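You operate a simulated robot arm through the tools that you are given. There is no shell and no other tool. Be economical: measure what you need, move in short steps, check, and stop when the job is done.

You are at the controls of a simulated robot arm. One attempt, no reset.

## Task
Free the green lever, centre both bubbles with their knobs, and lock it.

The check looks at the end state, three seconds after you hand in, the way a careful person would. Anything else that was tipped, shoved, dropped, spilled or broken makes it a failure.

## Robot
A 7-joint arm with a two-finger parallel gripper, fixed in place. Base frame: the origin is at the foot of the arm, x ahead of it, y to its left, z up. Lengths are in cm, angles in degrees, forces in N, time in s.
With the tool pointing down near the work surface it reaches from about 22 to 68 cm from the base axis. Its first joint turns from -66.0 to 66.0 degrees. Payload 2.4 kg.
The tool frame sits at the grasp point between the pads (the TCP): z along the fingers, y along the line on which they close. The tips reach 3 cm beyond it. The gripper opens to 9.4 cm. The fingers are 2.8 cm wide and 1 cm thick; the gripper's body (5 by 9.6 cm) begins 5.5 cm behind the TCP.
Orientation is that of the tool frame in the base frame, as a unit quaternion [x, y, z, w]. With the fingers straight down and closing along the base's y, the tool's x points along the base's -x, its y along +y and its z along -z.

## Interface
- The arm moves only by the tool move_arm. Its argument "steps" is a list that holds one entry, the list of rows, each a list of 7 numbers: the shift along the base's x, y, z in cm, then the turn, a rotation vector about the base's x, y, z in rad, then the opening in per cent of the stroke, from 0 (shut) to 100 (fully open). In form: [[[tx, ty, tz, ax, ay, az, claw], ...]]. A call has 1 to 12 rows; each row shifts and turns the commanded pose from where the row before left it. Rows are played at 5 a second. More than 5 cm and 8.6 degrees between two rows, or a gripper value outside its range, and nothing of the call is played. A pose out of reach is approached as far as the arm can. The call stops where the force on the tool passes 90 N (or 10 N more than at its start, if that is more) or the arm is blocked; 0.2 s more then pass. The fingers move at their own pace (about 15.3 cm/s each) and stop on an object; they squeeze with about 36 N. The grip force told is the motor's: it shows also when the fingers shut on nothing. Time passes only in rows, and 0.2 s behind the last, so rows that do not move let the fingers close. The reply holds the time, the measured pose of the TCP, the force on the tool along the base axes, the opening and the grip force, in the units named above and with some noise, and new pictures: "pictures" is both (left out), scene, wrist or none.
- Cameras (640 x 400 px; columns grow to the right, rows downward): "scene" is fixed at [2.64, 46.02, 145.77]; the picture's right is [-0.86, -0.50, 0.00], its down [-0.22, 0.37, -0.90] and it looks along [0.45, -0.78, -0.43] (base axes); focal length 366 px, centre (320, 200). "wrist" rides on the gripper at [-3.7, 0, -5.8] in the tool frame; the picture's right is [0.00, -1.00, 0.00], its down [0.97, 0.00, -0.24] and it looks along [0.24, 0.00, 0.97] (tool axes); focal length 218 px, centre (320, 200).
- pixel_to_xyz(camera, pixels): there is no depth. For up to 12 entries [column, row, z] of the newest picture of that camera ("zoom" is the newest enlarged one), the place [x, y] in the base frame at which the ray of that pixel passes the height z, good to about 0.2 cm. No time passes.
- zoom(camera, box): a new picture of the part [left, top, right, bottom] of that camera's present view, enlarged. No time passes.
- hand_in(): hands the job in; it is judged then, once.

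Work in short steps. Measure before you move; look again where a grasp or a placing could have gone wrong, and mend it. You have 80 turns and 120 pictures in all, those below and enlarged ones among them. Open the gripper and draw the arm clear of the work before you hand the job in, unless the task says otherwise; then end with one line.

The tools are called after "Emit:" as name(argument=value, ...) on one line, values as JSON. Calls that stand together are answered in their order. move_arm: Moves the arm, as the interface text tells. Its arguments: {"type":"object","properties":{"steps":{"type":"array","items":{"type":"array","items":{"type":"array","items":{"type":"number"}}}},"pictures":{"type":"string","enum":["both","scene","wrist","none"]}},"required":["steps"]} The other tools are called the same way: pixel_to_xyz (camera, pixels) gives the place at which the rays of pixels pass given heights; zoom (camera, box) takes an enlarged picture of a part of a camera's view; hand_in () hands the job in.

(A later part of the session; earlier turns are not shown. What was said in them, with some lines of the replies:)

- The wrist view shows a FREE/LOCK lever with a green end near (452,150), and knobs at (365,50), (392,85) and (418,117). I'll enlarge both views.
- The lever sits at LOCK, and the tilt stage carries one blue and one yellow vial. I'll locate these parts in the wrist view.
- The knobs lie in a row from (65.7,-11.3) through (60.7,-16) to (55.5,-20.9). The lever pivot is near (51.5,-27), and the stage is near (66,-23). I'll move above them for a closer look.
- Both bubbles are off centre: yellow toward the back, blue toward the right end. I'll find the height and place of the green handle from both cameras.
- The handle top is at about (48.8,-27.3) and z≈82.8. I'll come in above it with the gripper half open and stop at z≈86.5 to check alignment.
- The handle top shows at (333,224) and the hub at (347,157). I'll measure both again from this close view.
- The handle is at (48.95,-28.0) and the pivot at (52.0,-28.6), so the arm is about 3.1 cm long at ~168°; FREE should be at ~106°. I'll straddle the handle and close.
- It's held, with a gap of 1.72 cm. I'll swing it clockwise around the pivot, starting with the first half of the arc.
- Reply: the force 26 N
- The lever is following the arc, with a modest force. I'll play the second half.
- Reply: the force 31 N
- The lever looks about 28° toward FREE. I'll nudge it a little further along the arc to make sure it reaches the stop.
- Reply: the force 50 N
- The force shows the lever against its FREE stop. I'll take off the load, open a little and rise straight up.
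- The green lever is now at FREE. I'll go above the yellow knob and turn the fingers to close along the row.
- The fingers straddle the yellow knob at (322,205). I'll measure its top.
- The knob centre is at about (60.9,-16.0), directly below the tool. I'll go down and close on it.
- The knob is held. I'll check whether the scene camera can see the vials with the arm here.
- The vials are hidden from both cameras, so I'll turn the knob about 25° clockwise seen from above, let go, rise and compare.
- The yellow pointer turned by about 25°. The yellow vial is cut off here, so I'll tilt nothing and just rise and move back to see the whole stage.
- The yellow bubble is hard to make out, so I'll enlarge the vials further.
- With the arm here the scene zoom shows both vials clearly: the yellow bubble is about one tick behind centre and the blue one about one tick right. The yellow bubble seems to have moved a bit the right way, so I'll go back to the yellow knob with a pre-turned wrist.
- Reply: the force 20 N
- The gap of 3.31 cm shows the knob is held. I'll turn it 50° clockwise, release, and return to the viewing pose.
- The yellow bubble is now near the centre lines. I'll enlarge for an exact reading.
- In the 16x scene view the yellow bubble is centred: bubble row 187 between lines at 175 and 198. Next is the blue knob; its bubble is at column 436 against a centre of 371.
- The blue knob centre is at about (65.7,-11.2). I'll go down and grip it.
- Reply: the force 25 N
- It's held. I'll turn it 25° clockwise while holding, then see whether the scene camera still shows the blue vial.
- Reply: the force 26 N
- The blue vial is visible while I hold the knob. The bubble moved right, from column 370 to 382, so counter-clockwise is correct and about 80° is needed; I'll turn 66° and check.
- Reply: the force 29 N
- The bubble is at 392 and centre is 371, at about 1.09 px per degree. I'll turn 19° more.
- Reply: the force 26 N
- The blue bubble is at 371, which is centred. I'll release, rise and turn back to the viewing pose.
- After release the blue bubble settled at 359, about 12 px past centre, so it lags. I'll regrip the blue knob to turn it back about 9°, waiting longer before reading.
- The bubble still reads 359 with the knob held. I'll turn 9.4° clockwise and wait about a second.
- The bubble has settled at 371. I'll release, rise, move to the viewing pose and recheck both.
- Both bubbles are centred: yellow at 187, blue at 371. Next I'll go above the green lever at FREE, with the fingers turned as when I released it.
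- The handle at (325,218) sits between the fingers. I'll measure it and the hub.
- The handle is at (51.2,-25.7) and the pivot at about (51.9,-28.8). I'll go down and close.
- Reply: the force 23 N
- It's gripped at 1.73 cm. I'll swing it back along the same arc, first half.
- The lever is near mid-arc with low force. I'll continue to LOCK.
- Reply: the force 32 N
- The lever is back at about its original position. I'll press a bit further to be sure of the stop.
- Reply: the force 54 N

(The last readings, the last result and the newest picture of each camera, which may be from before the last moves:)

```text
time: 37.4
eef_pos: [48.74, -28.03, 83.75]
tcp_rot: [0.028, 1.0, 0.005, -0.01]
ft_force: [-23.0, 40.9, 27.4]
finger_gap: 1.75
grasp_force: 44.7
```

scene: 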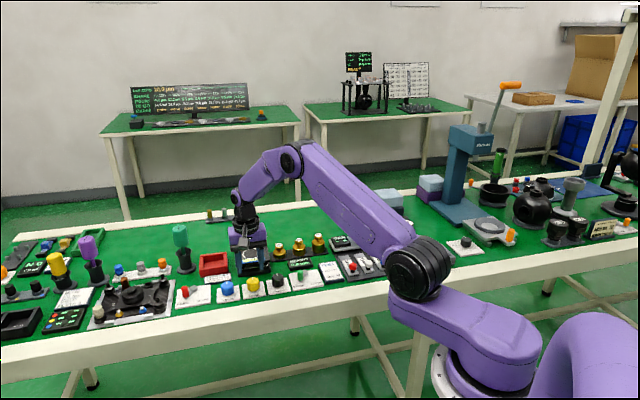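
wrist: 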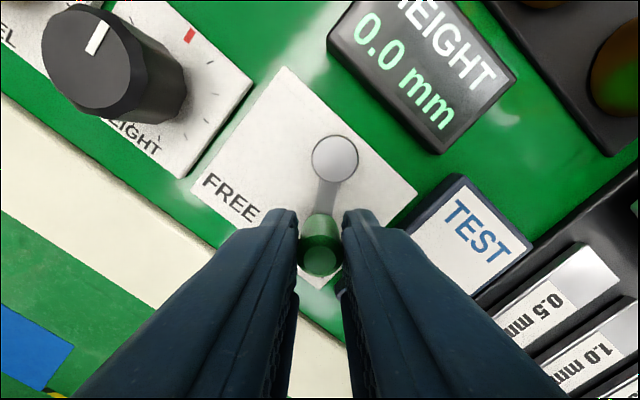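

It's against the LOCK stop: the force rose to 41 N and the lever did not move. I'll take off the load, open, rise and draw back to check.

Emit:
move_arm(steps=[[[0.1, 0.45, 0, 0, 0, 0, 8], [0, 0, 0, 0, 0, 0, 38], [0, 0, 0, 0, 0, 0, 38], [0, 0, 2, 0, 0, 0, 38], [0, 0, 4, 0, 0, 0, 38], [0, 0, 5, 0, 0, 0, 60], [-1, 1, 5, 0, 0, 0, 100], [-1, 1, 4, 0, 0, 0, 100]]])

Emit:
zoom(camera="scene", box=[232, 244, 268, 266])

Emit:
zoom(camera="scene", box=[210, 230, 350, 317])

```text
refused: row 7 steps farther than a row can; nothing moved
```

```text
16.00 times, centred on (250, 255) of scene
```

zoom: 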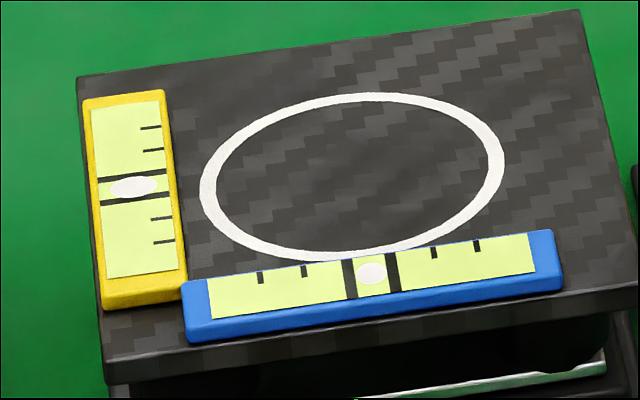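

```text
4.57 times, centred on (280, 274) of scene
```

zoom: 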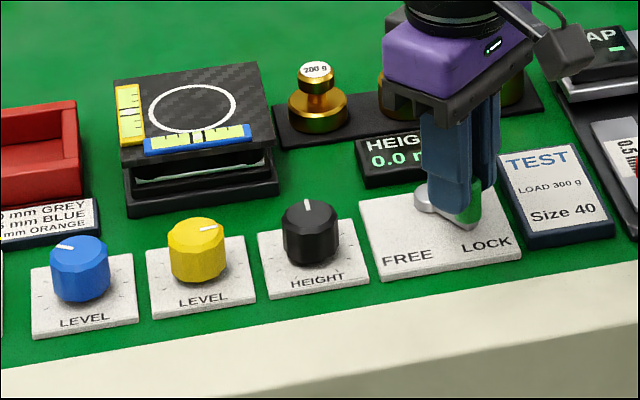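

One row was over the 5 cm limit, so nothing moved; the bubbles remain centred with the lever at LOCK. I'll repeat with smaller rows.

Emit:
move_arm(steps=[[[0.1, 0.45, 0, 0, 0, 0, 8], [0, 0, 0, 0, 0, 0, 38], [0, 0, 0, 0, 0, 0, 38], [0, 0, 2, 0, 0, 0, 38], [0, 0, 4, 0, 0, 0, 38], [0, 0, 4, 0, 0, 0, 60], [-1, 2, 4, 0, 0, 0, 100], [-1, 2, 4, 0, 0, 0, 100]]])

Emit:
zoom(camera="scene", box=[232, 244, 268, 266])

Emit:
zoom(camera="scene", box=[210, 230, 350, 317])

```text
time: 39.2
eef_pos: [47.3, -24.29, 101.88]
tcp_rot: [0.031, 1.0, -0.001, -0.001]
ft_force: [1.0, -0.5, 0.2]
finger_gap: 9.36
grasp_force: 0.0
```

scene: 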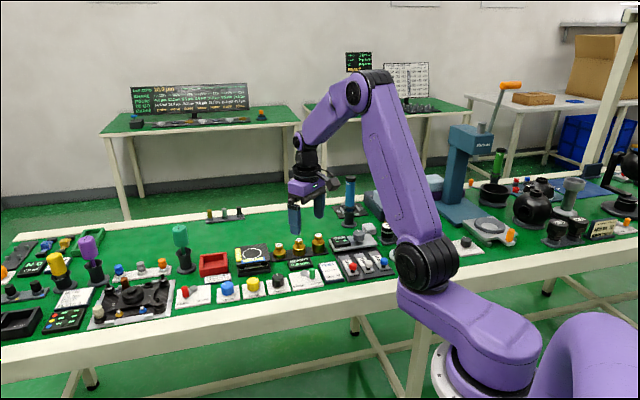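
wrist: 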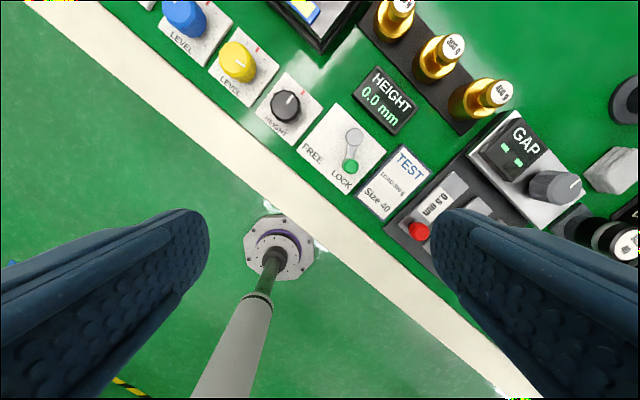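

```text
16.00 times, centred on (250, 255) of scene
```

zoom: 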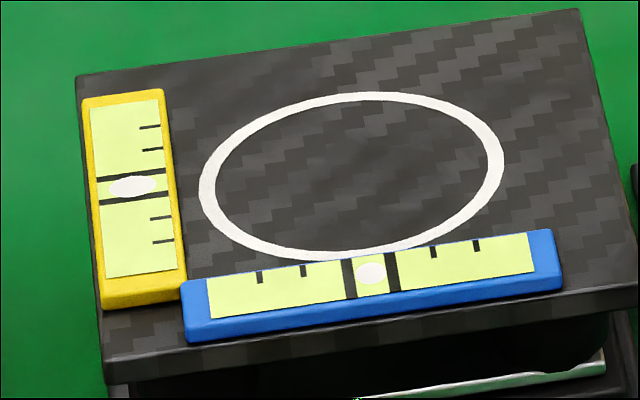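

```text
4.57 times, centred on (280, 274) of scene
```

zoom: 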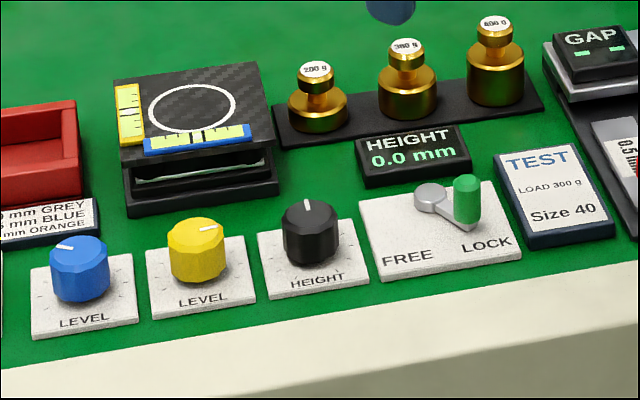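

The lever is at LOCK in the same place as at the start, and both bubbles are centred. Nothing else has moved, and the arm is clear with the gripper open, so I'm handing in.

Emit:
hand_in()

```text
The job is handed in.
```

I freed the green lever, centred the yellow and blue bubbles with their knobs, and put the lever back at LOCK; the job is handed in.
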